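You operate a simulated robot arm through the tools that you are given. There is no shell and no other tool.

You are at the controls of a simulated two-armed robot. One attempt, no reset.

Task
Bleed at the white BLEED knob till the foam is gone, pump up to green and shut PUMP.
Fine: shut the knob again; PUMP all the way; never into the red; leave the other levers, the red SET knob and the other pipes alone.
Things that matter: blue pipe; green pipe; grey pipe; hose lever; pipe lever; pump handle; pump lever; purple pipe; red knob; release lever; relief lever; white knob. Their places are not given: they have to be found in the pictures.

It is judged by the outcome, as a careful person would: the job done as asked, and still so three seconds after it is handed in. It fails if anything else is knocked over, pushed out of place, dropped, spilled or broken.

Robot
Two 7-joint arms with fingered hands on one trunk that stands fixed in place. Base frame: the origin is at the foot of the trunk, x ahead of it, y to its left, z up. Units: mm, degrees, N and s.
The left shoulder is at [29, 125, 1277], the right one opposite. With the tool pointing down near the work surface each hand reaches from about 340 to 800 mm from the base axis, measured 20 degrees to its own side. Payload 4 kg a hand.
The tool frame of a hand sits at the grasp point between the pads (the TCP): z along the fingers, y along the line on which they close. The tips reach 29 mm beyond it. The gripper opens to 100 mm. The gripper's body begins 34 mm behind the TCP. The gripper is a hand of 5 fingers: y runs from the thumb to the fingers, the wrist lies at [-15, -105, -177] in the tool frame.
Orientation is that of the tool frame in the base frame, as [roll, pitch, yaw] about the fixed x, y, z axes, in that order (R = Rz(yaw) Ry(pitch) Rx(roll)). With the fingers straight down and the wrist toward the robot, the tool's x, y and z point along [0, 1, 0], [1, 0, 0] and [0, 0, -1] of the base frame.

Tools
- The arms move only by the tool jog_arm. It takes "left_moves", "right_moves" or both (then of equal length, played together; a hand with none holds still); each is a list of rows, each a list of 2 entries, a list of its own where there are three numbers: the shift along the tool's x, y, z in units of 20 mm (1.0 is 20 mm), then the turn, a rotation vector about the tool's x, y, z in units of 4 degrees (1.0 is 4 degrees). In form: [[[x, y, z], [rx, ry, rz]], ...]. A call has 1 to 20 rows; each row shifts and turns the commanded pose from where the row before left it, along the tool's axes as they then stand. A call with a number of a shift or a turn outside -1 to 1 is refused whole. A row lasts 0.2 s, in which the tool goes at most 50 mm and 8.6 degrees; a call with a longer step from one row to the next is refused whole. A pose out of reach is approached as far as the arm can. The call stops where the force on the tool passes 40 N (or 10 N more than at its start, if that is more) or the arm is blocked; 0.2 s more then pass. In this call time passes only in rows, and 0.2 s behind the last. It gives the time, the measured TCP pose, the force on the tool (base axes), the opening and the grip force at its end, in the units of the frame above (readings bear some noise), with the torque about the TCP (base axes, N m) and any sound that the robot's microphone picked up.
- Cameras (640 x 400 px; columns grow to the right, rows downward): "scene" is now at [100.7, 51.2, 1436.7]; the picture's right is [0.65, -0.76, -0.00], its down [-0.28, -0.24, -0.93] and it looks along [0.70, 0.60, -0.37] (base axes); focal length 255 px, centre (320, 200). "left" rides on the left gripper at [-66, -86, -121] in its tool frame; the picture's right is [-0.76, -0.31, 0.58], its down [0.59, -0.70, 0.40] and it looks along [0.28, 0.64, 0.71] (tool axes); focal length 247 px, centre (320, 200). "right" rides on the right gripper at [66, -86, -121] in its tool frame; the picture's right is [-0.76, 0.31, -0.58], its down [-0.59, -0.70, 0.40] and it looks along [-0.28, 0.64, 0.71] (tool axes); focal length 247 px, centre (320, 200).
- capture(camera): a new picture of that camera. No time passes.
- slide_trunk(by): slides the trunk up (or, below 0, down) by that many mm; the arms and the scene camera ride with it, the base frame stays. It gives what a move gives, with no picture.
- finger_targets(index, middle, ring, little, thumb_bend, thumb_turn, hand): sets how far each is bent, from 0 (flat) to 1 (curled in); at 0.3 the hand is open as for a grip, at 0.7 the pads meet at the TCP. One left out holds its place. A second passes; each finger stops where it meets its share of the squeeze, and holds until it gets a number again. It is the only way to open and close the hand. It gives what a move gives, with no picture; readings hold the bend of each and the force on index, middle, ring, little, thumb and palm. thumb_turn goes from beside the hand (0) to across from the fingers (1), as for a grip.
- turn_head(pan, tilt): turns the head with the scene camera to pan (to the left, within 80 degrees either way) and tilt (down, from -29 to 69), counted from straight ahead of the robot. It gives what a move gives.
- pixel_to_xyz(camera, pixels): for up to 12 pixels [column, row] of the newest picture of that camera ("zoom" is the newest enlarged one), the place [x, y, z] in the base frame of the surface seen there, good to about 2 mm, but the place of the scene camera against the robot may be out by one fixed shift of up to 18 mm in any direction. No time passes.
- enlarge(camera, box): a new picture of the part [left, top, right, bottom] of that camera's present view, enlarged. No time passes.
- hand_in(): hands the job in; it is judged then, once.

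Open the grippers and draw the arms clear of the work before you hand the job in, unless the task says otherwise.

The tools are called by a JSON object that holds its "fn" and its "kwargs". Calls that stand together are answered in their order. jog_arm: Moves the arms, as the interface text tells. Its arguments: {"type":"object","properties":{"left_moves":{"type":"array","items":{"type":"array"}},"right_moves":{"type":"array","items":{"type":"array"}}},"required":[]} The other tools are called the same way: slide_trunk (by) slides the trunk up or down; finger_targets (index, middle, ring, little, thumb_bend, thumb_turn, hand) moves the fingers one by one; turn_head (pan, tilt) turns the head that bears the scene camera; capture (camera) takes a picture; pixel_to_xyz (camera, pixels) gives the place of the surface under pixels of a picture; enlarge (camera, box) takes an enlarged picture of a part of a camera's view; hand_in () hands the job in.

At the start:

```text
t: 0.0
left_ee_pos: [382.6, 493.7, 1322.7]
left_tool_rot: [-180.0, 0.0, 90.0]
left_force: [-0.2, -0.6, -0.1]
left_ft_torque: [-0.02, -0.02, 0.0]
left_width: 99.6
left_gripper_force: 0.2
left_shape: jaw
left_bend: [0.3, 0.3, 0.3, 0.3, 0.3, 0.98]
left_finger forces: [0.0, 0.0, 0.1, 0.1, 0.0, 0.0]
right_ee_pos: [448.4, 48.7, 1316.0]
right_tool_rot: [180.0, -0.1, 90.1]
right_force: [-0.6, 0.6, -0.3]
right_ft_torque: [0.02, -0.02, 0.0]
right_width: 100.0
right_gripper_force: 0.0
right_shape: jaw
right_bend: [0.3, 0.3, 0.3, 0.3, 0.3, 0.98]
right_finger forces: [0.1, 0.0, 0.0, 0.1, 0.0, 0.0]
trunk travel left (down, up): [-475.0, 272.0]
head pan, tilt: [40.6, 21.9]
```

scene: 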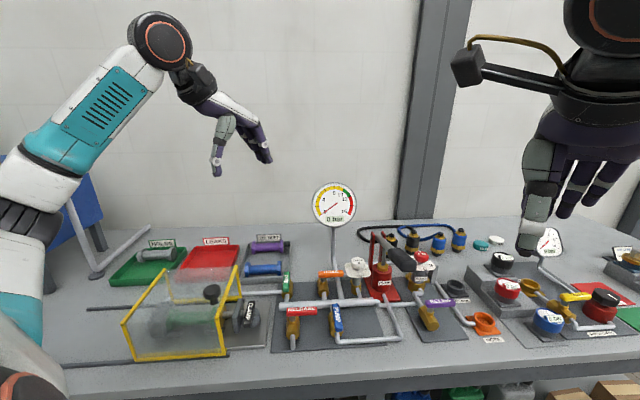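
right: 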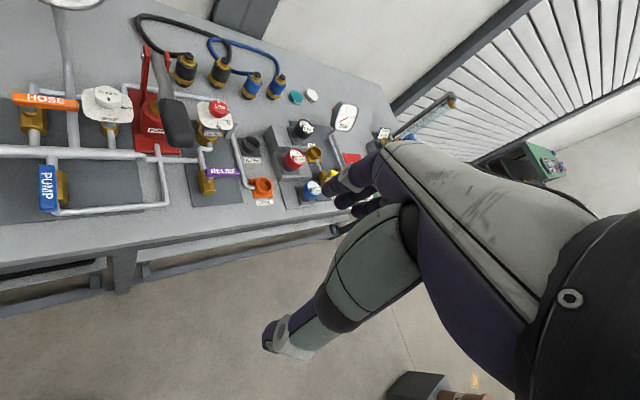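
left: 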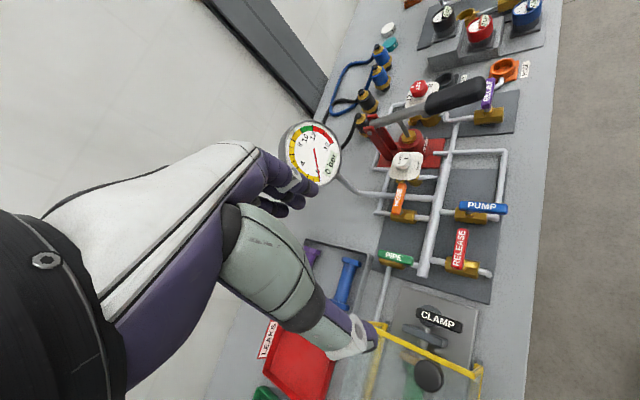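

The scene shows the test bench with the manifold around pixels (270-450, 240-350). I'll enlarge the central area to read the labels.

{"fn": "enlarge", "kwargs": {"camera": "scene", "box": [260, 170, 460, 360]}}

{"fn": "enlarge", "kwargs": {"camera": "right", "box": [0, 0, 340, 230]}}

{"fn": "enlarge", "kwargs": {"camera": "left", "box": [270, 60, 550, 300]}}

```text
2.11 times, centred on (360, 265) of scene
```

zoom: 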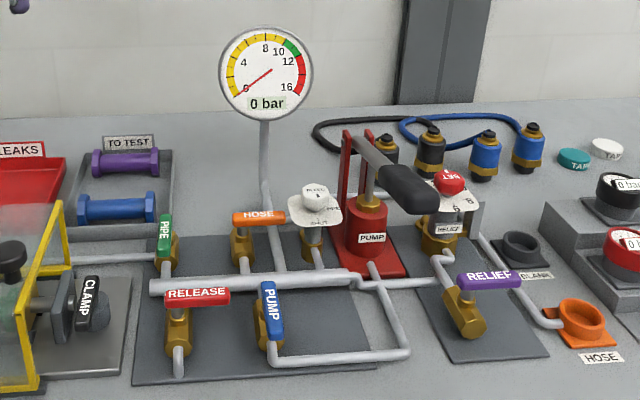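

```text
1.74 times, centred on (170, 115) of right
```

zoom: 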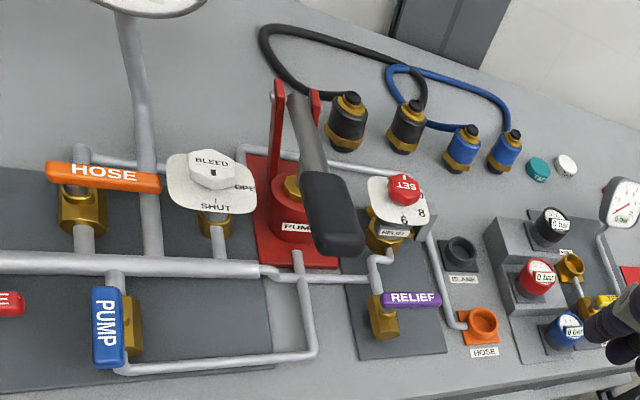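

```text
1.67 times, centred on (410, 180) of left
```

zoom: 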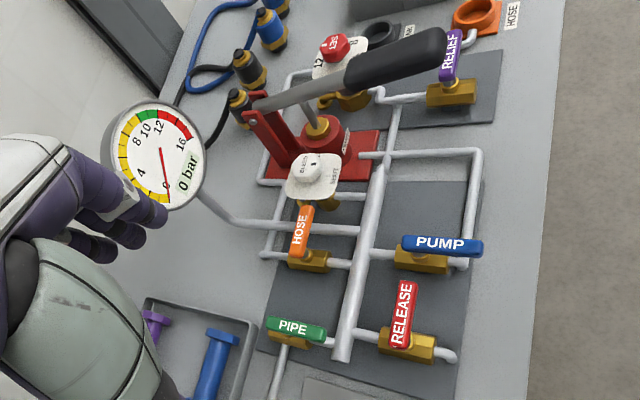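

PUMP lever seems to lie along its pipe (open); bleed knob sits on a plate at about (357,268). I'll enlarge several parts for detail.

{"fn": "enlarge", "kwargs": {"camera": "scene", "box": [335, 240, 395, 300]}}

{"fn": "enlarge", "kwargs": {"camera": "scene", "box": [100, 220, 280, 370]}}

{"fn": "enlarge", "kwargs": {"camera": "right", "box": [70, 60, 170, 160]}}

{"fn": "enlarge", "kwargs": {"camera": "left", "box": [360, 130, 450, 190]}}

{"fn": "enlarge", "kwargs": {"camera": "scene", "box": [305, 175, 365, 235]}}

```text
6.67 times, centred on (365, 270) of scene
```

zoom: 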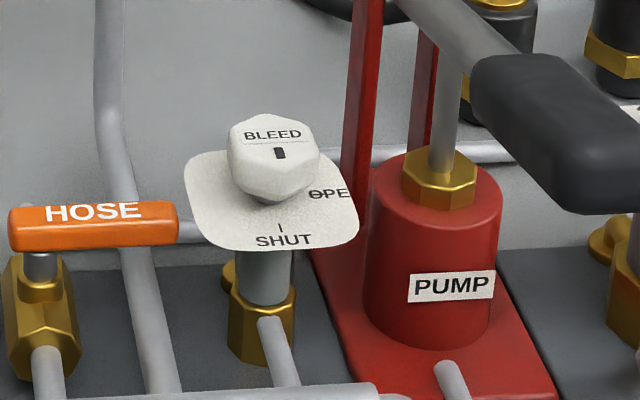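

```text
2.67 times, centred on (190, 295) of scene
```

zoom: 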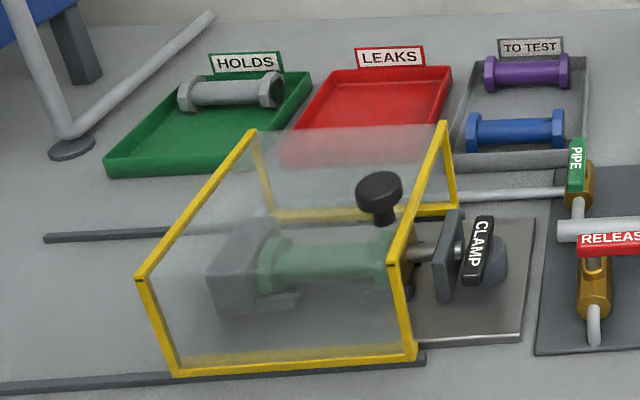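

```text
4.00 times, centred on (120, 110) of right
```

zoom: 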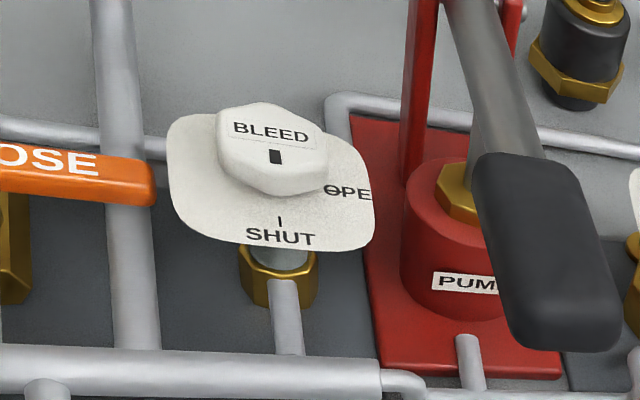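

```text
6.67 times, centred on (405, 160) of left
```

zoom: 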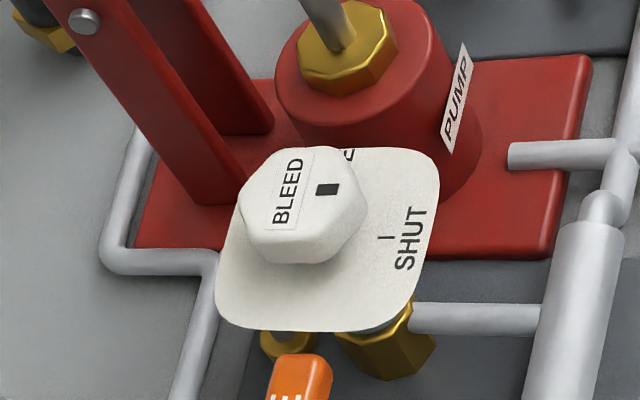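

```text
6.67 times, centred on (335, 205) of scene
```

zoom: 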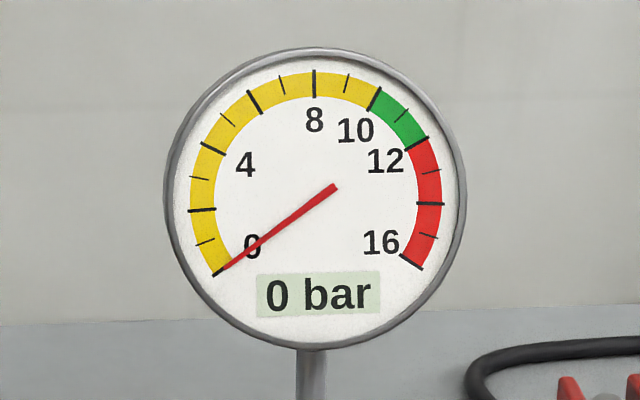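

Gauge green band is 10–12 bar, reading 0; the knob's black mark points to SHUT. I'll measure the 3D places with the arm cameras and the scene camera to compare.

{"fn": "pixel_to_xyz", "kwargs": {"camera": "right", "pixels": [[108, 93], [108, 99], [120, 105], [95, 100], [117, 119], [176, 125], [183, 135], [160, 70], [48, 187], [62, 190], [47, 98], [212, 108]]}}

{"fn": "pixel_to_xyz", "kwargs": {"camera": "left", "pixels": [[402, 160], [410, 158], [460, 95], [480, 90], [430, 106], [484, 208], [462, 216], [506, 208], [462, 206], [375, 125], [408, 135], [425, 162]]}}

{"fn": "pixel_to_xyz", "kwargs": {"camera": "scene", "pixels": [[361, 263], [360, 252], [357, 258], [400, 258], [388, 248], [377, 238], [337, 312], [337, 325], [336, 340], [361, 275], [333, 205], [384, 261]]}}

```text
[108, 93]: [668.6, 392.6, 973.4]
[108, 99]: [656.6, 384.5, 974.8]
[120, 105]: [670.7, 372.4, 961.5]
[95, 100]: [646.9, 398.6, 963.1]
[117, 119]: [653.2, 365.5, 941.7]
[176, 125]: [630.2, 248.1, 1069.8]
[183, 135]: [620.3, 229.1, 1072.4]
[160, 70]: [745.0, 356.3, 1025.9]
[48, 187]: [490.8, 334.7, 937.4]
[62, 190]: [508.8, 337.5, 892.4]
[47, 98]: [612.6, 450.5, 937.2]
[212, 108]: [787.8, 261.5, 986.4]
```

```text
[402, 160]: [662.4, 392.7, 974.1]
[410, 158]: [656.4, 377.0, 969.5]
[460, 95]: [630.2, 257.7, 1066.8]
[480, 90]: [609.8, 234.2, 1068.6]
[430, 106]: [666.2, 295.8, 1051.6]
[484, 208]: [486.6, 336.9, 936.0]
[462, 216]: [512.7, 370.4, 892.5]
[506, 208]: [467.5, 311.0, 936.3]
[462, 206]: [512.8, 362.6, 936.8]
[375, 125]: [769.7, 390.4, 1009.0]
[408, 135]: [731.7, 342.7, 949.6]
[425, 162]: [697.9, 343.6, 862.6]
```

```text
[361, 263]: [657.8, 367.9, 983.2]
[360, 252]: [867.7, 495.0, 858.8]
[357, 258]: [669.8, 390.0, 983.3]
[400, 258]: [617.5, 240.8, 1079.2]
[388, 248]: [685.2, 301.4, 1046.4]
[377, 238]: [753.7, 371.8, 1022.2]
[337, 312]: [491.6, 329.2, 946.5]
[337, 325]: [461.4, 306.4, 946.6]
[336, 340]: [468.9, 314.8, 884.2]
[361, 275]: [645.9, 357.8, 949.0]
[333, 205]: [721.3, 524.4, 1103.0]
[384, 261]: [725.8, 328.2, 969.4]
```

The arm cameras agree with each other; the scene camera reads about 10 mm higher. I'll zoom in on the knob with the left camera to find its exact geometry.

{"fn": "enlarge", "kwargs": {"camera": "left", "box": [385, 140, 425, 165]}}

```text
16.00 times, centred on (405, 152) of left
```

zoom: 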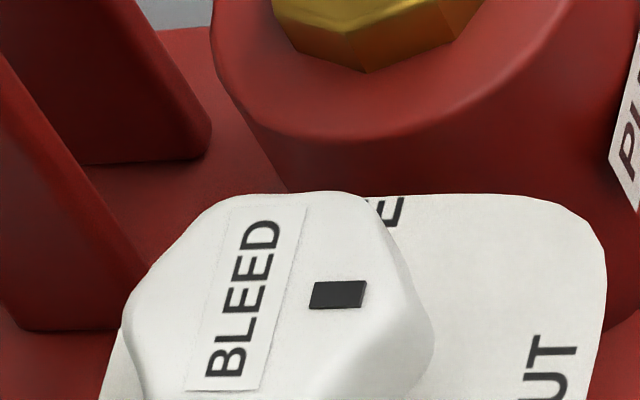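

The zoom cuts off the knob's lower part; I'll frame it again with the whole plate.

{"fn": "enlarge", "kwargs": {"camera": "left", "box": [380, 145, 436, 180]}}

```text
11.43 times, centred on (408, 162) of left
```

zoom: 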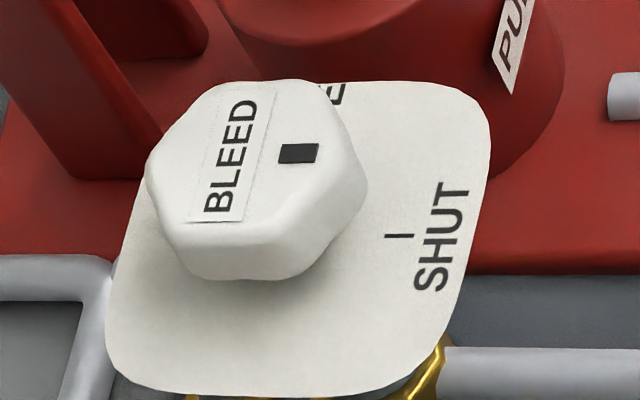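

The knob outline spans about (145-365, 80-280) in this zoom. I'll measure the top outline, the mark, the plate corners and the SHUT tick.

{"fn": "pixel_to_xyz", "kwargs": {"camera": "zoom", "pixels": [[300, 153], [230, 160], [165, 150], [200, 100], [320, 95], [345, 170], [280, 225], [185, 225], [398, 237], [470, 110], [125, 345], [430, 345]]}}

{"fn": "pixel_to_xyz", "kwargs": {"camera": "left", "pixels": [[424, 284], [449, 150], [340, 380], [560, 100], [467, 268], [457, 238], [455, 188], [446, 190], [440, 150], [470, 150], [395, 160], [440, 270]]}}

```text
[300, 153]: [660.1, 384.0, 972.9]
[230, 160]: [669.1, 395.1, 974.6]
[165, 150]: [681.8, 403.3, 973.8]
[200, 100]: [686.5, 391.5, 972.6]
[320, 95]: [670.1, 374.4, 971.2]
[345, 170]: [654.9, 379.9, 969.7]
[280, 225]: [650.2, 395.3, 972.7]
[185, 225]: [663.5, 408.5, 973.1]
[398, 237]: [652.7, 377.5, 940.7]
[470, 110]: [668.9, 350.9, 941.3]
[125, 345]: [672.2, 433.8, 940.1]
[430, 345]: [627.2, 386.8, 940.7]
```

```text
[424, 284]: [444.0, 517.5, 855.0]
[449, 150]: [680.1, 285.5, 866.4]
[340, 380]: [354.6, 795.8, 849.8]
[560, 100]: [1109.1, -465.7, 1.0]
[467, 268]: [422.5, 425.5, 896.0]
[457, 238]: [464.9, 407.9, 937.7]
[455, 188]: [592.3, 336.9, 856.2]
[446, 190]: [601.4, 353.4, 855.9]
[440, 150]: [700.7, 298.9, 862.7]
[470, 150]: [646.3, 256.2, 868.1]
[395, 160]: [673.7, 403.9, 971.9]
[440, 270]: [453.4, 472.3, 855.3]
```

Knob centre is about (668, 392), top z≈974, plate z≈941, with SHUT pointing toward heading ≈225° (front of bench). Next I'll zoom on the pump handle and on the PUMP lever with the left camera.

{"fn": "enlarge", "kwargs": {"camera": "left", "box": [360, 65, 500, 150]}}

{"fn": "pixel_to_xyz", "kwargs": {"camera": "zoom", "pixels": [[560, 75], [330, 175], [450, 125], [430, 155], [300, 185], [150, 225], [60, 270], [40, 255], [100, 340], [225, 330], [300, 300], [575, 110]]}}

{"fn": "enlarge", "kwargs": {"camera": "left", "box": [430, 180, 530, 250]}}

```text
4.57 times, centred on (430, 108) of left
```

zoom: 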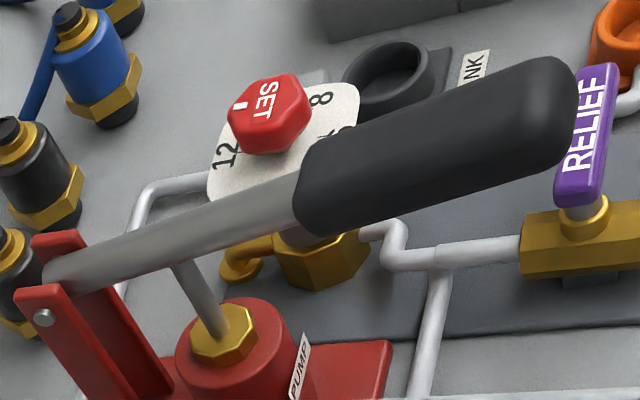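

```text
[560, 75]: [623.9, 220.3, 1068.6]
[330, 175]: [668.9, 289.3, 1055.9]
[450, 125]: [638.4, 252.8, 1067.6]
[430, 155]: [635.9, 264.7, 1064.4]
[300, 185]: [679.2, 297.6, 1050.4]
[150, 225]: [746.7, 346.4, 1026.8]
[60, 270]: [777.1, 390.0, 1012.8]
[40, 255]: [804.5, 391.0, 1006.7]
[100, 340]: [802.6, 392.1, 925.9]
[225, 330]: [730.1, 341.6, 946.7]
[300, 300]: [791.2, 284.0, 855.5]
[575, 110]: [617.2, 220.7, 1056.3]
```

```text
5.71 times, centred on (480, 215) of left
```

zoom: 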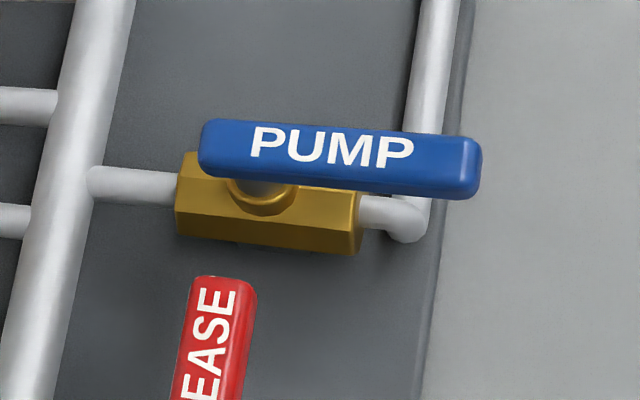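

The pump handle runs from pivot ≈(785,383,1005) to the grip end ≈(615,217,1066). I'll measure the PUMP lever in this zoom, plus RELIEF, SET, HOSE, RELEASE and gauge stem in the left view.

{"fn": "pixel_to_xyz", "kwargs": {"camera": "zoom", "pixels": [[205, 135], [460, 145], [475, 165], [455, 190], [210, 165], [330, 150], [262, 190], [270, 225], [340, 220], [245, 290], [210, 285], [30, 200]]}}

{"fn": "pixel_to_xyz", "kwargs": {"camera": "left", "pixels": [[491, 82], [485, 103], [419, 88], [400, 185], [396, 212], [340, 178], [365, 193], [390, 195], [316, 150], [456, 265], [380, 255], [410, 260]]}}

```text
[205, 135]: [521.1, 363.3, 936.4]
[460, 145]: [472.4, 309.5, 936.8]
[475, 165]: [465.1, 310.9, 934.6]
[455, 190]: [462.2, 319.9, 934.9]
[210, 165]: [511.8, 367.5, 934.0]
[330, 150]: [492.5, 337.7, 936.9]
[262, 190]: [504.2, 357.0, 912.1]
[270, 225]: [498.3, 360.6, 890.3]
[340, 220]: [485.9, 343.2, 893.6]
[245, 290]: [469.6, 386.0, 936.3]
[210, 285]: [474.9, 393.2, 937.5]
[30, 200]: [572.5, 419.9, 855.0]
```

```text
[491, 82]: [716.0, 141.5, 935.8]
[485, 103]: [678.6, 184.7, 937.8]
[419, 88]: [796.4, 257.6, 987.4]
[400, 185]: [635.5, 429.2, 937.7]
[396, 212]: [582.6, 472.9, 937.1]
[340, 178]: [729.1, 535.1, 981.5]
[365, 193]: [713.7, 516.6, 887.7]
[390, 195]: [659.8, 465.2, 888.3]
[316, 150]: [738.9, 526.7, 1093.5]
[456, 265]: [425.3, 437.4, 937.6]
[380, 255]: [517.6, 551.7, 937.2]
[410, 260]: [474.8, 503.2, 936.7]
```

All lever tops sit at z≈937; knob flats face left/right (bench axes rotated ~45°). I'll move the left hand to hover about 100 mm above the knob, keeping the fingers open.

{"fn": "jog_arm", "kwargs": {"left_moves": [[[-0.339, 0.951, 0.6], [0, 0, 0]], [[-0.339, 0.951, 0.6], [0, 0, 0]], [[-0.339, 0.951, 0.6], [0, 0, 0]], [[-0.339, 0.951, 0.6], [0, 0, 0]], [[-0.339, 0.951, 0.6], [0, 0, 0]], [[-0.339, 0.951, 0.6], [0, 0, 0]], [[-0.339, 0.951, 0.6], [0, 0, 0]], [[-0.339, 0.951, 0.6], [0, 0, 0]], [[-0.339, 0.951, 0.6], [0, 0, 0]], [[-0.339, 0.951, 0.6], [0, 0, 0]], [[-0.339, 0.951, 0.6], [0, 0, 0]], [[-0.339, 0.951, 0.6], [0, 0, 0]], [[-0.339, 0.951, 0.6], [0, 0, 0]], [[-0.339, 0.951, 0.6], [0, 0, 0]], [[-0.339, 0.951, 0.6], [0, 0, 0]]]}}

{"fn": "capture", "kwargs": {"camera": "left"}}

{"fn": "capture", "kwargs": {"camera": "scene"}}

```text
t: 3.2
left_ee_pos: [670.3, 389.1, 1141.7]
left_tool_rot: [-179.9, 0.0, 90.0]
left_force: [0.3, -0.8, -0.1]
left_ft_torque: [0.01, 0.03, 0.0]
left_width: 99.7
left_gripper_force: 0.0
left_shape: jaw
left_bend: [0.3, 0.3, 0.3, 0.3, 0.3, 0.98]
left_finger forces: [0.0, 0.1, 0.1, 0.0, 0.0, 0.0]
right_ee_pos: [448.9, 47.6, 1317.2]
right_tool_rot: [-179.9, -0.1, 90.0]
right_force: [-0.5, -0.2, -0.3]
right_ft_torque: [0.03, 0.02, 0.0]
right_width: 99.9
right_gripper_force: 0.0
right_shape: jaw
right_bend: [0.3, 0.3, 0.3, 0.3, 0.3, 0.98]
right_finger forces: [0.0, 0.1, 0.1, 0.1, 0.0, 0.1]
trunk travel left (down, up): [-475.0, 272.0]
head pan, tilt: [40.6, 21.9]
```

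```text
taken
```

left: 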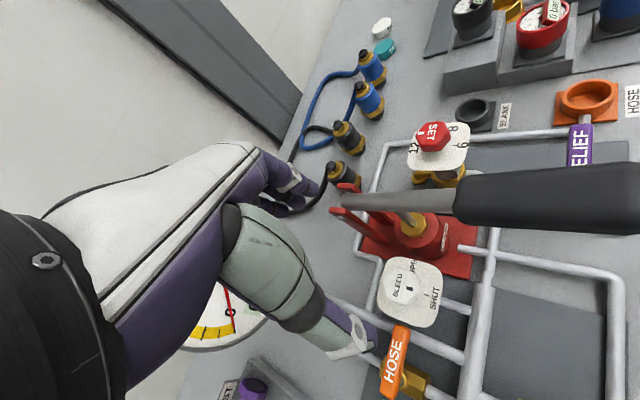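

```text
taken
```

scene: 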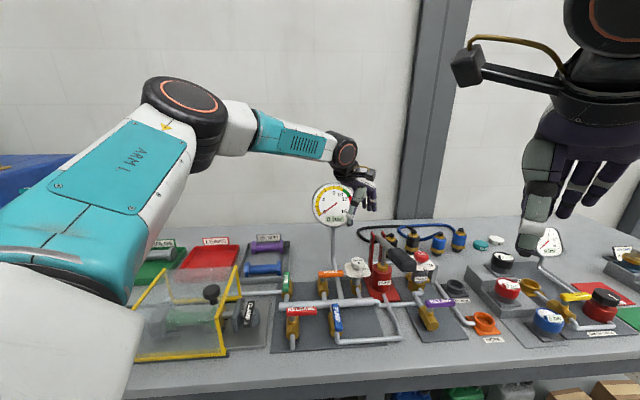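

Hand hovers over the knob at z=1142 with the knob at about (405,290) in the left view. I'll rotate the tool 45° clockwise from above so thumb and fingers straddle the left/right flats.

{"fn": "jog_arm", "kwargs": {"left_moves": [[[0, 0, 0], [0, 0, 1]], [[0, 0, 0], [0, 0, 1]], [[0, 0, 0], [0, 0, 1]], [[0, 0, 0], [0, 0, 1]], [[0, 0, 0], [0, 0, 1]], [[0, 0, 0], [0, 0, 1]], [[0, 0, 0], [0, 0, 1]], [[0, 0, 0], [0, 0, 1]], [[0, 0, 0], [0, 0, 1]], [[0, 0, 0], [0, 0, 1]], [[0, 0, 0], [0, 0, 1]], [[0, 0, 0], [0, 0, 0.25]]]}}

{"fn": "capture", "kwargs": {"camera": "left"}}

{"fn": "enlarge", "kwargs": {"camera": "scene", "box": [260, 120, 480, 320]}}

```text
t: 5.8
left_ee_pos: [666.2, 391.1, 1142.9]
left_tool_rot: [-179.9, -0.1, 45.0]
left_force: [-0.2, -0.5, 0.3]
left_ft_torque: [0.03, 0.0, -0.01]
left_width: 99.8
left_gripper_force: 0.0
left_shape: jaw
left_bend: [0.3, 0.3, 0.3, 0.3, 0.3, 0.98]
left_finger forces: [0.0, 0.1, 0.0, 0.0, 0.0, 0.0]
left hand out of reach, approached as far as the arm can: row 12
right_ee_pos: [449.0, 48.6, 1317.8]
right_tool_rot: [-180.0, -0.1, 89.9]
right_force: [0.2, 0.4, -0.2]
right_ft_torque: [-0.01, -0.01, 0.0]
right_width: 99.7
right_gripper_force: 0.1
right_shape: jaw
right_bend: [0.3, 0.3, 0.3, 0.3, 0.3, 0.98]
right_finger forces: [0.0, 0.1, 0.0, 0.1, 0.0, 0.1]
trunk travel left (down, up): [-475.0, 272.0]
head pan, tilt: [40.6, 21.9]
```

```text
taken
```

left: 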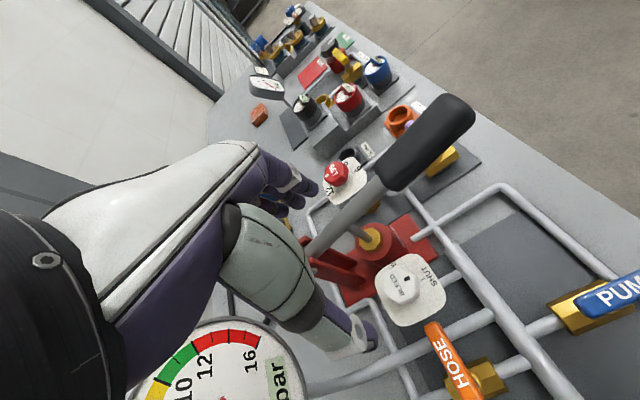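

```text
2.00 times, centred on (370, 220) of scene
```

zoom: 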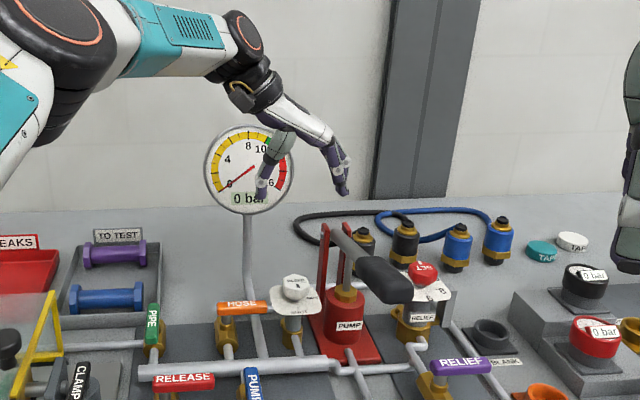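

The hand reached -45° heading right at its limit. I'll lower by 80 mm and test how far it can turn counterclockwise above the knob, before any contact.

{"fn": "jog_arm", "kwargs": {"left_moves": [[[0, 0, 1], [0, 0, 0]], [[0, 0, 1], [0, 0, 0]], [[0, 0, 1], [0, 0, 0]], [[0, 0, 1], [0, 0, 0]]]}}

{"fn": "jog_arm", "kwargs": {"left_moves": [[[0, 0, 0], [0, 0, -1]], [[0, 0, 0], [0, 0, -1]], [[0, 0, 0], [0, 0, -1]], [[0, 0, 0], [0, 0, -1]], [[0, 0, 0], [0, 0, -1]], [[0, 0, 0], [0, 0, -1]], [[0, 0, 0], [0, 0, -1]], [[0, 0, 0], [0, 0, -1]], [[0, 0, 0], [0, 0, -1]], [[0, 0, 0], [0, 0, -1]], [[0, 0, 0], [0, 0, -1]], [[0, 0, 0], [0, 0, -1]], [[0, 0, 0], [0, 0, -1]], [[0, 0, 0], [0, 0, -1]], [[0, 0, 0], [0, 0, -1]], [[0, 0, 0], [0, 0, -1]], [[0, 0, 0], [0, 0, -1]], [[0, 0, 0], [0, 0, -1]], [[0, 0, 0], [0, 0, -1]], [[0, 0, 0], [0, 0, -1]]]}}

{"fn": "capture", "kwargs": {"camera": "left"}}

{"fn": "enlarge", "kwargs": {"camera": "scene", "box": [260, 120, 480, 320]}}

```text
t: 6.8
left_ee_pos: [639.7, 379.6, 1072.7]
left_tool_rot: [-179.9, -0.1, 45.1]
left_force: [0.0, -0.5, -0.8]
left_ft_torque: [0.0, 0.01, 0.02]
left_width: 99.8
left_gripper_force: 0.1
left_shape: jaw
left_bend: [0.3, 0.3, 0.3, 0.3, 0.3, 0.98]
left_finger forces: [0.0, 0.0, 0.0, 0.1, 0.0, 0.1]
left hand out of reach, approached as far as the arm can: row 1, 2, 3, 4
right_ee_pos: [447.9, 47.1, 1318.1]
right_tool_rot: [180.0, 0.0, 90.0]
right_force: [0.2, 0.0, 0.5]
right_ft_torque: [0.01, -0.02, -0.03]
right_width: 99.6
right_gripper_force: 0.0
right_shape: jaw
right_bend: [0.3, 0.3, 0.3, 0.3, 0.3, 0.98]
right_finger forces: [0.0, 0.0, 0.0, 0.1, 0.1, 0.0]
trunk travel left (down, up): [-475.0, 272.0]
head pan, tilt: [40.6, 21.9]
```

```text
t: 11.0
left_ee_pos: [640.8, 380.2, 1075.6]
left_tool_rot: [180.0, -0.1, 125.1]
left_force: [-0.3, 0.2, 0.0]
left_ft_torque: [0.0, 0.03, 0.0]
left_width: 99.8
left_gripper_force: 0.1
left_shape: jaw
left_bend: [0.3, 0.3, 0.3, 0.3, 0.3, 0.98]
left_finger forces: [0.0, 0.0, 0.1, 0.0, 0.0, 0.0]
right_ee_pos: [447.6, 47.8, 1317.9]
right_tool_rot: [180.0, 0.0, 90.0]
right_force: [-0.7, 1.1, -0.7]
right_ft_torque: [0.04, 0.01, 0.0]
right_width: 99.6
right_gripper_force: 0.0
right_shape: jaw
right_bend: [0.3, 0.3, 0.3, 0.3, 0.3, 0.98]
right_finger forces: [0.0, 0.0, 0.0, 0.1, 0.0, 0.0]
trunk travel left (down, up): [-475.0, 272.0]
head pan, tilt: [40.6, 21.9]
```

```text
taken
```

left: 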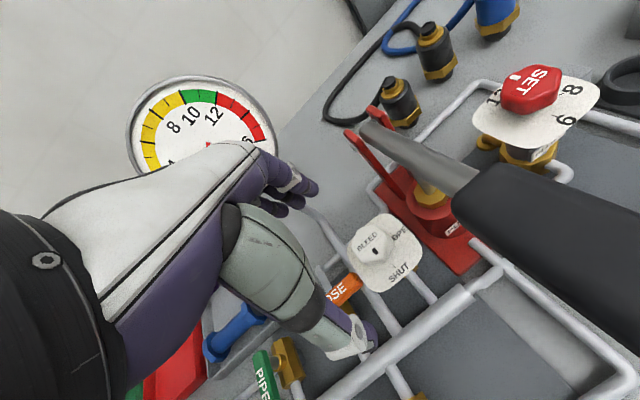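

```text
2.00 times, centred on (370, 220) of scene
```

zoom: 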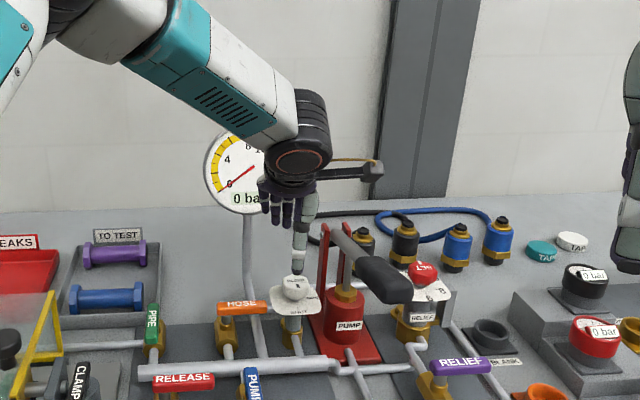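

Yaw 125 (heading +35°) is reachable, while −45° low down is not. I'll centre over the knob at z≈1062 and turn back to heading −15° to test that end.

{"fn": "jog_arm", "kwargs": {"left_moves": [[[-0.15, 0.72, 0.34], [0, 0, 0]], [[-0.15, 0.72, 0.34], [0, 0, 0]], [[0, 0, 0], [0, 0, 1]], [[0, 0, 0], [0, 0, 1]], [[0, 0, 0], [0, 0, 1]], [[0, 0, 0], [0, 0, 1]], [[0, 0, 0], [0, 0, 1]], [[0, 0, 0], [0, 0, 1]], [[0, 0, 0], [0, 0, 1]], [[0, 0, 0], [0, 0, 1]], [[0, 0, 0], [0, 0, 1]], [[0, 0, 0], [0, 0, 1]], [[0, 0, 0], [0, 0, 1]], [[0, 0, 0], [0, 0, 1]], [[0, 0, 0], [0, 0, 0.5]]]}}

{"fn": "capture", "kwargs": {"camera": "left"}}

{"fn": "enlarge", "kwargs": {"camera": "scene", "box": [300, 160, 440, 300]}}

```text
t: 14.2
left_ee_pos: [666.5, 392.2, 1060.9]
left_tool_rot: [179.9, 0.1, 75.1]
left_force: [-0.3, -0.3, 0.3]
left_ft_torque: [-0.01, 0.0, -0.03]
left_width: 99.9
left_gripper_force: 0.0
left_shape: jaw
left_bend: [0.3, 0.3, 0.3, 0.3, 0.3, 0.98]
left_finger forces: [0.0, 0.0, 0.1, 0.0, 0.0, 0.0]
right_ee_pos: [449.1, 48.8, 1317.2]
right_tool_rot: [-180.0, -0.1, 90.0]
right_force: [-1.3, -0.8, 0.1]
right_ft_torque: [0.0, -0.01, 0.0]
right_width: 99.9
right_gripper_force: 0.0
right_shape: jaw
right_bend: [0.3, 0.3, 0.3, 0.3, 0.3, 0.98]
right_finger forces: [0.0, 0.0, 0.0, 0.0, 0.0, 0.0]
trunk travel left (down, up): [-475.0, 272.0]
head pan, tilt: [40.6, 21.9]
```

```text
taken
```

left: 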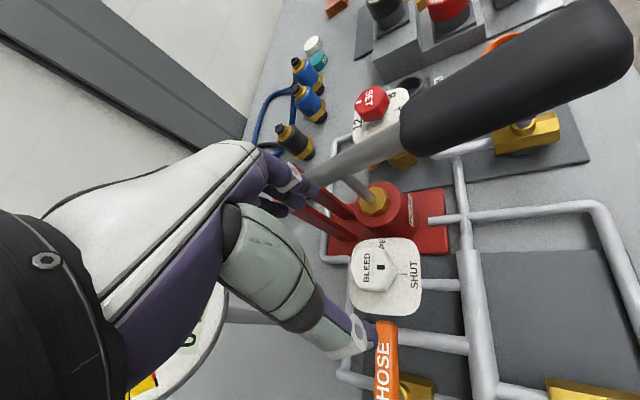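

```text
2.86 times, centred on (370, 230) of scene
```

zoom: 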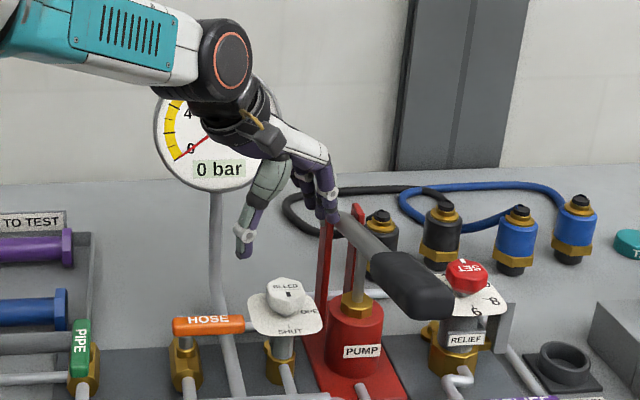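

Heading −15° is reachable here. I'll zoom on the knob in the left view to confirm the flats' orientation and its centre.

{"fn": "enlarge", "kwargs": {"camera": "left", "box": [335, 225, 431, 285]}}

{"fn": "pixel_to_xyz", "kwargs": {"camera": "zoom", "pixels": [[100, 340], [150, 180], [200, 120], [300, 160], [360, 180], [390, 260], [350, 370], [300, 290], [250, 300], [420, 330], [470, 300], [300, 100]]}}

```text
6.67 times, centred on (383, 255) of left
```

zoom: 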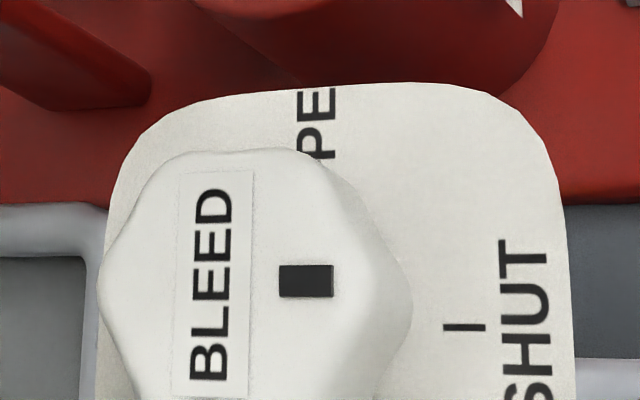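

```text
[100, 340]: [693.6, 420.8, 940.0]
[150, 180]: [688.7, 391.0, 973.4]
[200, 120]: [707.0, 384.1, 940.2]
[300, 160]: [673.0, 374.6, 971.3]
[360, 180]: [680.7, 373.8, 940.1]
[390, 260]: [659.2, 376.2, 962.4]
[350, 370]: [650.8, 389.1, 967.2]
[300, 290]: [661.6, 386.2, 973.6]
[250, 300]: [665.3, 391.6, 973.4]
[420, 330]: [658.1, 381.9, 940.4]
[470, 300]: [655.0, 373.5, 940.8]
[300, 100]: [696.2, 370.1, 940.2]
```

Confirmed: vertex points to SHUT, flats at headings −45/15/75 with centre ≈(667,391.5). I'll narrow the hand opening to about 65 mm, then rotate to heading 15°.

{"fn": "finger_targets", "kwargs": {"hand": "left", "index": 0.44, "middle": 0.44, "ring": 0.44, "little": 0.44, "thumb_bend": 0.44, "thumb_turn": 1}}

{"fn": "jog_arm", "kwargs": {"left_moves": [[[0, 0, 0], [0, 0, -1]], [[0, 0, 0], [0, 0, -1]], [[0, 0, 0], [0, 0, -1]], [[0, 0, 0], [0, 0, -1]], [[0, 0, 0], [0, 0, -1]], [[0, 0, 0], [0, 0, -1]], [[0, 0, 0], [0, 0, -1]], [[0, 0, 0], [0, 0, -0.5]], [[0, 0, 0], [0, 0, 0]]]}}

{"fn": "capture", "kwargs": {"camera": "left"}}

{"fn": "enlarge", "kwargs": {"camera": "scene", "box": [300, 160, 440, 300]}}

```text
t: 15.2
left_ee_pos: [665.7, 391.6, 1060.9]
left_tool_rot: [180.0, 0.0, 75.0]
left_force: [0.3, 0.4, -0.4]
left_ft_torque: [-0.03, 0.02, -0.01]
left_width: 65.5
left_gripper_force: 0.0
left_shape: fingers
left_bend: [0.44, 0.44, 0.44, 0.44, 0.44, 0.99]
left_finger forces: [0.0, 0.0, 0.0, 0.1, 0.0, 0.1]
right_ee_pos: [448.4, 48.0, 1318.1]
right_tool_rot: [180.0, -0.2, 89.9]
right_force: [-0.9, 0.7, 0.4]
right_ft_torque: [-0.01, 0.0, 0.0]
right_width: 99.7
right_gripper_force: 0.1
right_shape: jaw
right_bend: [0.3, 0.3, 0.3, 0.3, 0.3, 0.98]
right_finger forces: [0.0, 0.0, 0.1, 0.0, 0.0, 0.1]
trunk travel left (down, up): [-475.0, 272.0]
head pan, tilt: [40.6, 21.9]
```

```text
t: 17.2
left_ee_pos: [667.2, 392.8, 1061.9]
left_tool_rot: [-179.8, 0.0, 105.0]
left_force: [0.2, 0.5, -0.1]
left_ft_torque: [-0.03, -0.03, 0.01]
left_width: 65.0
left_gripper_force: 0.1
left_shape: fingers
left_bend: [0.44, 0.44, 0.44, 0.44, 0.44, 0.99]
left_finger forces: [0.0, 0.0, 0.0, 0.1, 0.1, 0.0]
right_ee_pos: [447.7, 48.1, 1316.5]
right_tool_rot: [180.0, -0.1, 90.0]
right_force: [0.1, -0.8, 1.0]
right_ft_torque: [0.03, 0.0, 0.02]
right_width: 100.0
right_gripper_force: 0.1
right_shape: jaw
right_bend: [0.3, 0.3, 0.3, 0.3, 0.3, 0.98]
right_finger forces: [0.0, 0.0, 0.1, 0.1, 0.0, 0.1]
trunk travel left (down, up): [-475.0, 272.0]
head pan, tilt: [40.6, 21.9]
```

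```text
taken
```

left: 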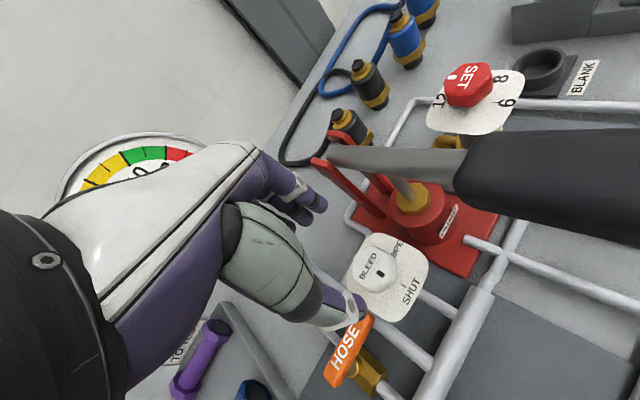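

```text
2.86 times, centred on (370, 230) of scene
```

zoom: 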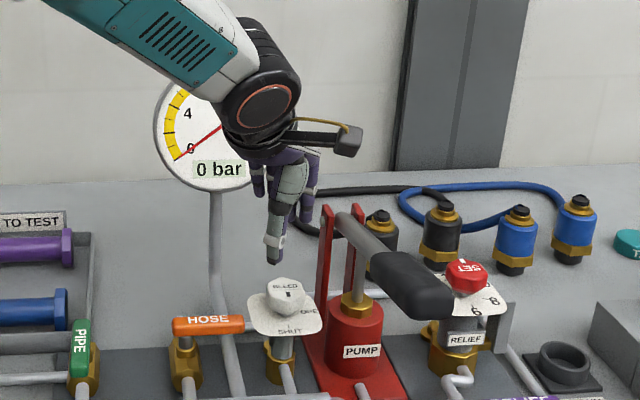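

Hand is at heading 15°, 65 mm open, centred over the knob. I'll descend to about z=1000 and check how the fingers straddle the knob.

{"fn": "jog_arm", "kwargs": {"left_moves": [[[0, 0, 0.8], [0, 0, 0]], [[0, 0, 0.8], [0, 0, 0]], [[0, 0, 0.8], [0, 0, 0]], [[0, 0, 0.7], [0, 0, 0]], [[0, 0, 0], [0, 0, 0]]]}}

{"fn": "capture", "kwargs": {"camera": "left"}}

{"fn": "enlarge", "kwargs": {"camera": "scene", "box": [320, 220, 420, 300]}}

{"fn": "enlarge", "kwargs": {"camera": "left", "box": [270, 180, 450, 360]}}

```text
t: 18.4
left_ee_pos: [663.7, 391.2, 1000.0]
left_tool_rot: [179.9, 0.0, 104.9]
left_force: [0.9, -0.5, 0.0]
left_ft_torque: [0.04, -0.01, -0.03]
left_width: 65.2
left_gripper_force: 0.1
left_shape: fingers
left_bend: [0.44, 0.44, 0.44, 0.44, 0.44, 0.99]
left_finger forces: [0.0, 0.0, 0.0, 0.1, 0.0, 0.0]
right_ee_pos: [447.1, 47.4, 1317.9]
right_tool_rot: [180.0, 0.0, 89.9]
right_force: [0.6, -0.3, -0.5]
right_ft_torque: [-0.01, 0.0, -0.01]
right_width: 99.9
right_gripper_force: 0.1
right_shape: jaw
right_bend: [0.3, 0.3, 0.3, 0.3, 0.3, 0.98]
right_finger forces: [0.1, 0.1, 0.1, 0.0, 0.0, 0.1]
trunk travel left (down, up): [-475.0, 272.0]
head pan, tilt: [40.6, 21.9]
```

```text
taken
```

left: 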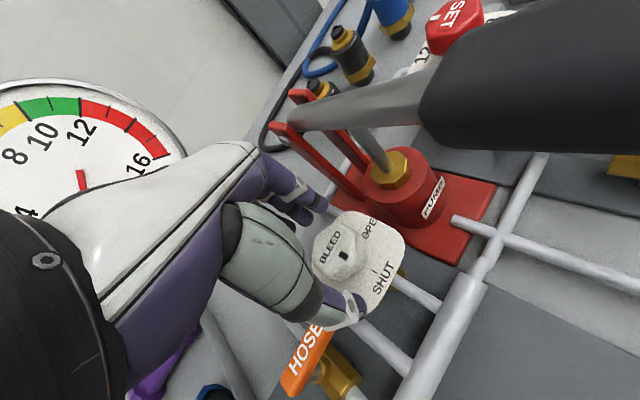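

```text
5.00 times, centred on (370, 260) of scene
```

zoom: 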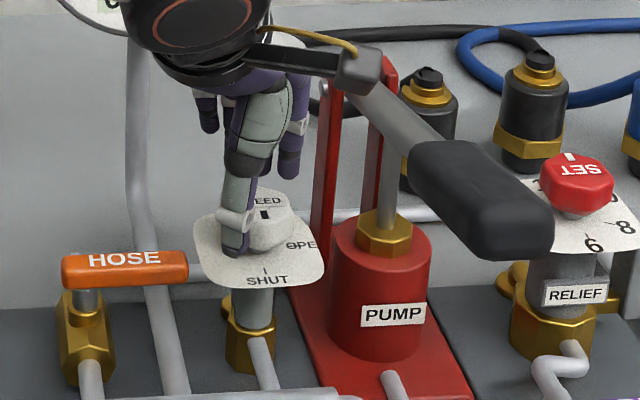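

```text
2.22 times, centred on (360, 270) of left
```

zoom: 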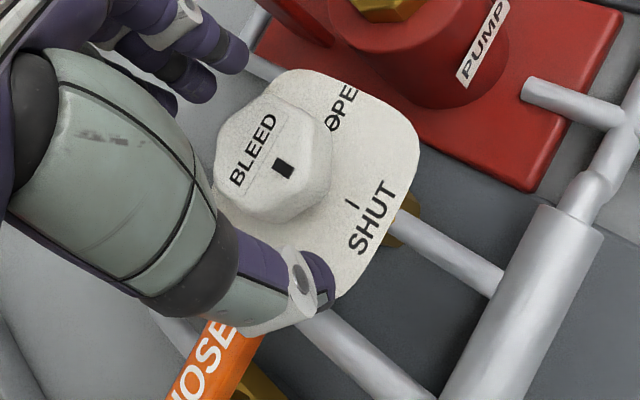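

Knob sits between thumb (315,275) and fingers (210,80) in the left zoom. I'll measure the knob top outline again from this close view to centre precisely.

{"fn": "pixel_to_xyz", "kwargs": {"camera": "zoom", "pixels": [[283, 168], [250, 150], [225, 125], [268, 97], [312, 122], [318, 165], [280, 205], [228, 180], [330, 130], [325, 190], [285, 222], [215, 190]]}}

```text
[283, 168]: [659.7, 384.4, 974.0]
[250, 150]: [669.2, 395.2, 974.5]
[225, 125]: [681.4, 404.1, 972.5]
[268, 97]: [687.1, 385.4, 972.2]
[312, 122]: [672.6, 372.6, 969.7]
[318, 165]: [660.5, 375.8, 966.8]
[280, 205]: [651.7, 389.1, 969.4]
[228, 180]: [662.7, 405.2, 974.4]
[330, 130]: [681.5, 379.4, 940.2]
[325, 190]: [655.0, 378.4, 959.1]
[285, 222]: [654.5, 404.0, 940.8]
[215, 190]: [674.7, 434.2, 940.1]
```

Refined knob centre ≈(668,390.5). I'll shift ~4 mm and descend to z≈978, so that the tips stay above the plate (941).

{"fn": "jog_arm", "kwargs": {"left_moves": [[[-0.09, 0.2, 0], [0, 0, 0]], [[0, 0, 0.55], [0, 0, 0]], [[0, 0, 0.55], [0, 0, 0]], [[0, 0, 0], [0, 0, 0]]]}}

{"fn": "enlarge", "kwargs": {"camera": "left", "box": [250, 180, 430, 360]}}

{"fn": "enlarge", "kwargs": {"camera": "scene", "box": [320, 220, 420, 300]}}

```text
t: 19.4
left_ee_pos: [669.2, 391.3, 989.1]
left_tool_rot: [180.0, 0.0, 105.0]
left_force: [-0.1, -0.5, 0.7]
left_ft_torque: [0.02, 0.02, 0.03]
left_width: 65.4
left_gripper_force: 0.1
left_shape: fingers
left_bend: [0.44, 0.44, 0.44, 0.44, 0.44, 0.99]
left_finger forces: [0.0, 0.0, 0.1, 0.1, 0.1, 0.0]
left hand out of reach, approached as far as the arm can: row 3
right_ee_pos: [449.7, 48.1, 1317.8]
right_tool_rot: [-180.0, -0.1, 90.0]
right_force: [0.8, 1.1, -0.4]
right_ft_torque: [0.01, 0.0, 0.03]
right_width: 100.0
right_gripper_force: 0.1
right_shape: jaw
right_bend: [0.3, 0.3, 0.3, 0.3, 0.3, 0.98]
right_finger forces: [0.1, 0.0, 0.0, 0.0, 0.1, 0.0]
trunk travel left (down, up): [-475.0, 272.0]
head pan, tilt: [40.6, 21.9]
```

```text
2.22 times, centred on (340, 270) of left
```

zoom: 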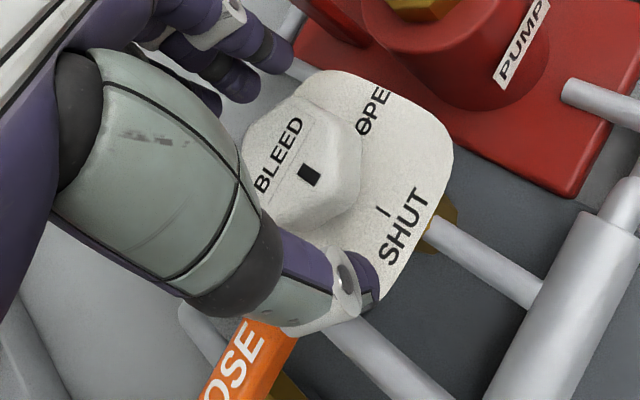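

```text
5.00 times, centred on (370, 260) of scene
```

zoom: 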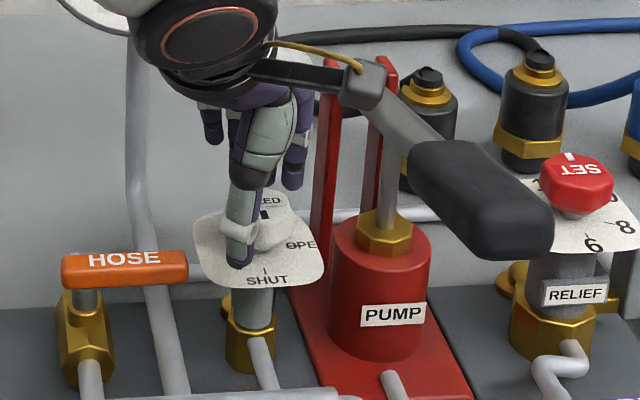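

The arm ran out of reach at z=989, short of gripping depth. I'll raise the hand 140 mm, then lower the trunk 120 mm to gain reach.

{"fn": "jog_arm", "kwargs": {"left_moves": [[[0, 0, -1], [0, 0, 0]], [[0, 0, -1], [0, 0, 0]], [[0, 0, -1], [0, 0, 0]], [[0, 0, -1], [0, 0, 0]], [[0, 0, -1], [0, 0, 0]], [[0, 0, -1], [0, 0, 0]], [[0, 0, -1], [0, 0, 0]]]}}

{"fn": "slide_trunk", "kwargs": {"by": -120}}

{"fn": "capture", "kwargs": {"camera": "scene"}}

{"fn": "capture", "kwargs": {"camera": "left"}}

```text
t: 21.0
left_ee_pos: [671.8, 390.9, 1131.5]
left_tool_rot: [-180.0, 0.1, 105.0]
left_force: [-1.0, 0.2, 0.0]
left_ft_torque: [0.01, 0.02, -0.01]
left_width: 65.0
left_gripper_force: 0.1
left_shape: fingers
left_bend: [0.44, 0.44, 0.44, 0.44, 0.44, 0.99]
left_finger forces: [0.0, 0.0, 0.0, 0.0, 0.0, 0.1]
right_ee_pos: [448.0, 48.1, 1317.2]
right_tool_rot: [179.9, -0.1, 90.0]
right_force: [-0.4, 0.4, 0.2]
right_ft_torque: [0.0, 0.0, -0.02]
right_width: 99.8
right_gripper_force: 0.0
right_shape: jaw
right_bend: [0.3, 0.3, 0.3, 0.3, 0.3, 0.98]
right_finger forces: [0.0, 0.0, 0.0, 0.0, 0.0, 0.0]
trunk travel left (down, up): [-475.0, 272.0]
head pan, tilt: [40.6, 21.9]
```

```text
t: 22.5
left_ee_pos: [670.6, 392.3, 1011.6]
left_tool_rot: [-180.0, 0.1, 105.0]
left_force: [0.2, 0.1, -0.4]
left_ft_torque: [-0.01, -0.01, 0.03]
left_width: 65.3
left_gripper_force: 0.0
left_shape: fingers
left_bend: [0.44, 0.44, 0.44, 0.44, 0.44, 0.99]
left_finger forces: [0.0, 0.1, 0.1, 0.1, 0.0, 0.0]
right_ee_pos: [448.2, 48.6, 1197.3]
right_tool_rot: [180.0, -0.1, 90.0]
right_force: [-0.6, 0.0, 0.0]
right_ft_torque: [-0.01, -0.01, -0.01]
right_width: 99.7
right_gripper_force: 0.0
right_shape: jaw
right_bend: [0.3, 0.3, 0.3, 0.3, 0.3, 0.98]
right_finger forces: [0.0, 0.1, 0.1, 0.1, 0.1, 0.0]
trunk travel left (down, up): [-355.0, 392.0]
head pan, tilt: [40.6, 21.9]
```

```text
taken
```

scene: 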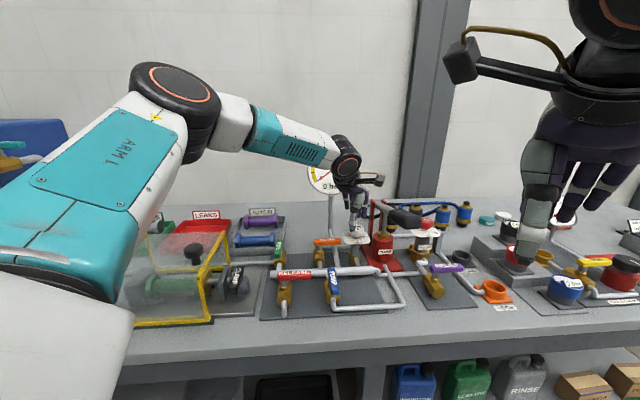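

```text
taken
```

left: 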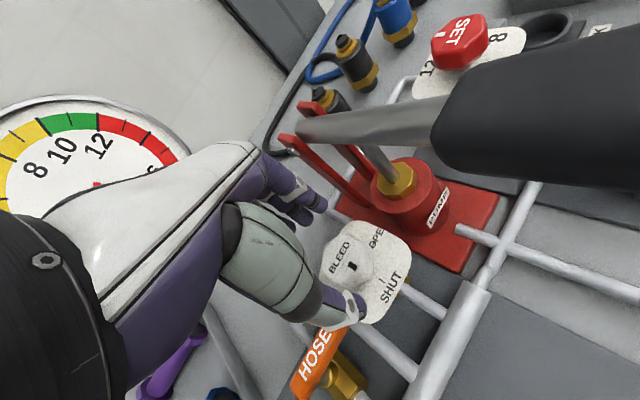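

Trunk is down 120 mm, TCP at z=1011.6 over the knob. I'll nudge a few mm to centre and descend to z≈978.

{"fn": "jog_arm", "kwargs": {"left_moves": [[[-0.05, -0.15, 0.4], [0, 0, 0]], [[0, 0, 0.6], [0, 0, 0]], [[0, 0, 0.65], [0, 0, 0]], [[0, 0, 0], [0, 0, 0]]]}}

{"fn": "enlarge", "kwargs": {"camera": "left", "box": [250, 180, 430, 360]}}

{"fn": "enlarge", "kwargs": {"camera": "scene", "box": [310, 170, 430, 270]}}

```text
t: 23.5
left_ee_pos: [666.9, 389.7, 976.5]
left_tool_rot: [180.0, 0.1, 105.0]
left_force: [0.1, -0.4, 0.1]
left_ft_torque: [0.01, 0.0, 0.0]
left_width: 65.0
left_gripper_force: 0.0
left_shape: fingers
left_bend: [0.44, 0.44, 0.44, 0.44, 0.44, 0.99]
left_finger forces: [0.1, 0.0, 0.0, 0.0, 0.1, 0.1]
right_ee_pos: [449.0, 48.6, 1199.1]
right_tool_rot: [180.0, -0.1, 89.9]
right_force: [0.6, 0.9, 0.3]
right_ft_torque: [0.02, -0.04, -0.03]
right_width: 99.8
right_gripper_force: 0.0
right_shape: jaw
right_bend: [0.3, 0.3, 0.3, 0.3, 0.3, 0.98]
right_finger forces: [0.0, 0.0, 0.0, 0.1, 0.0, 0.1]
trunk travel left (down, up): [-355.0, 392.0]
head pan, tilt: [40.6, 21.9]
```

```text
2.22 times, centred on (340, 270) of left
```

zoom: 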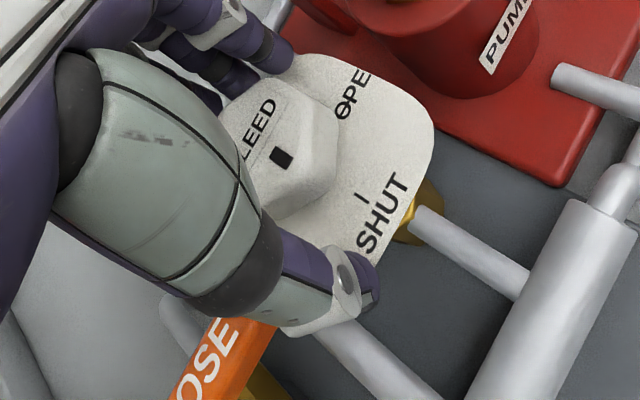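

```text
4.00 times, centred on (370, 220) of scene
```

zoom: 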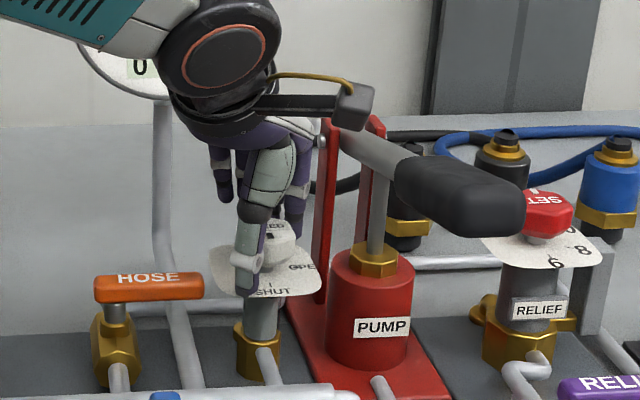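

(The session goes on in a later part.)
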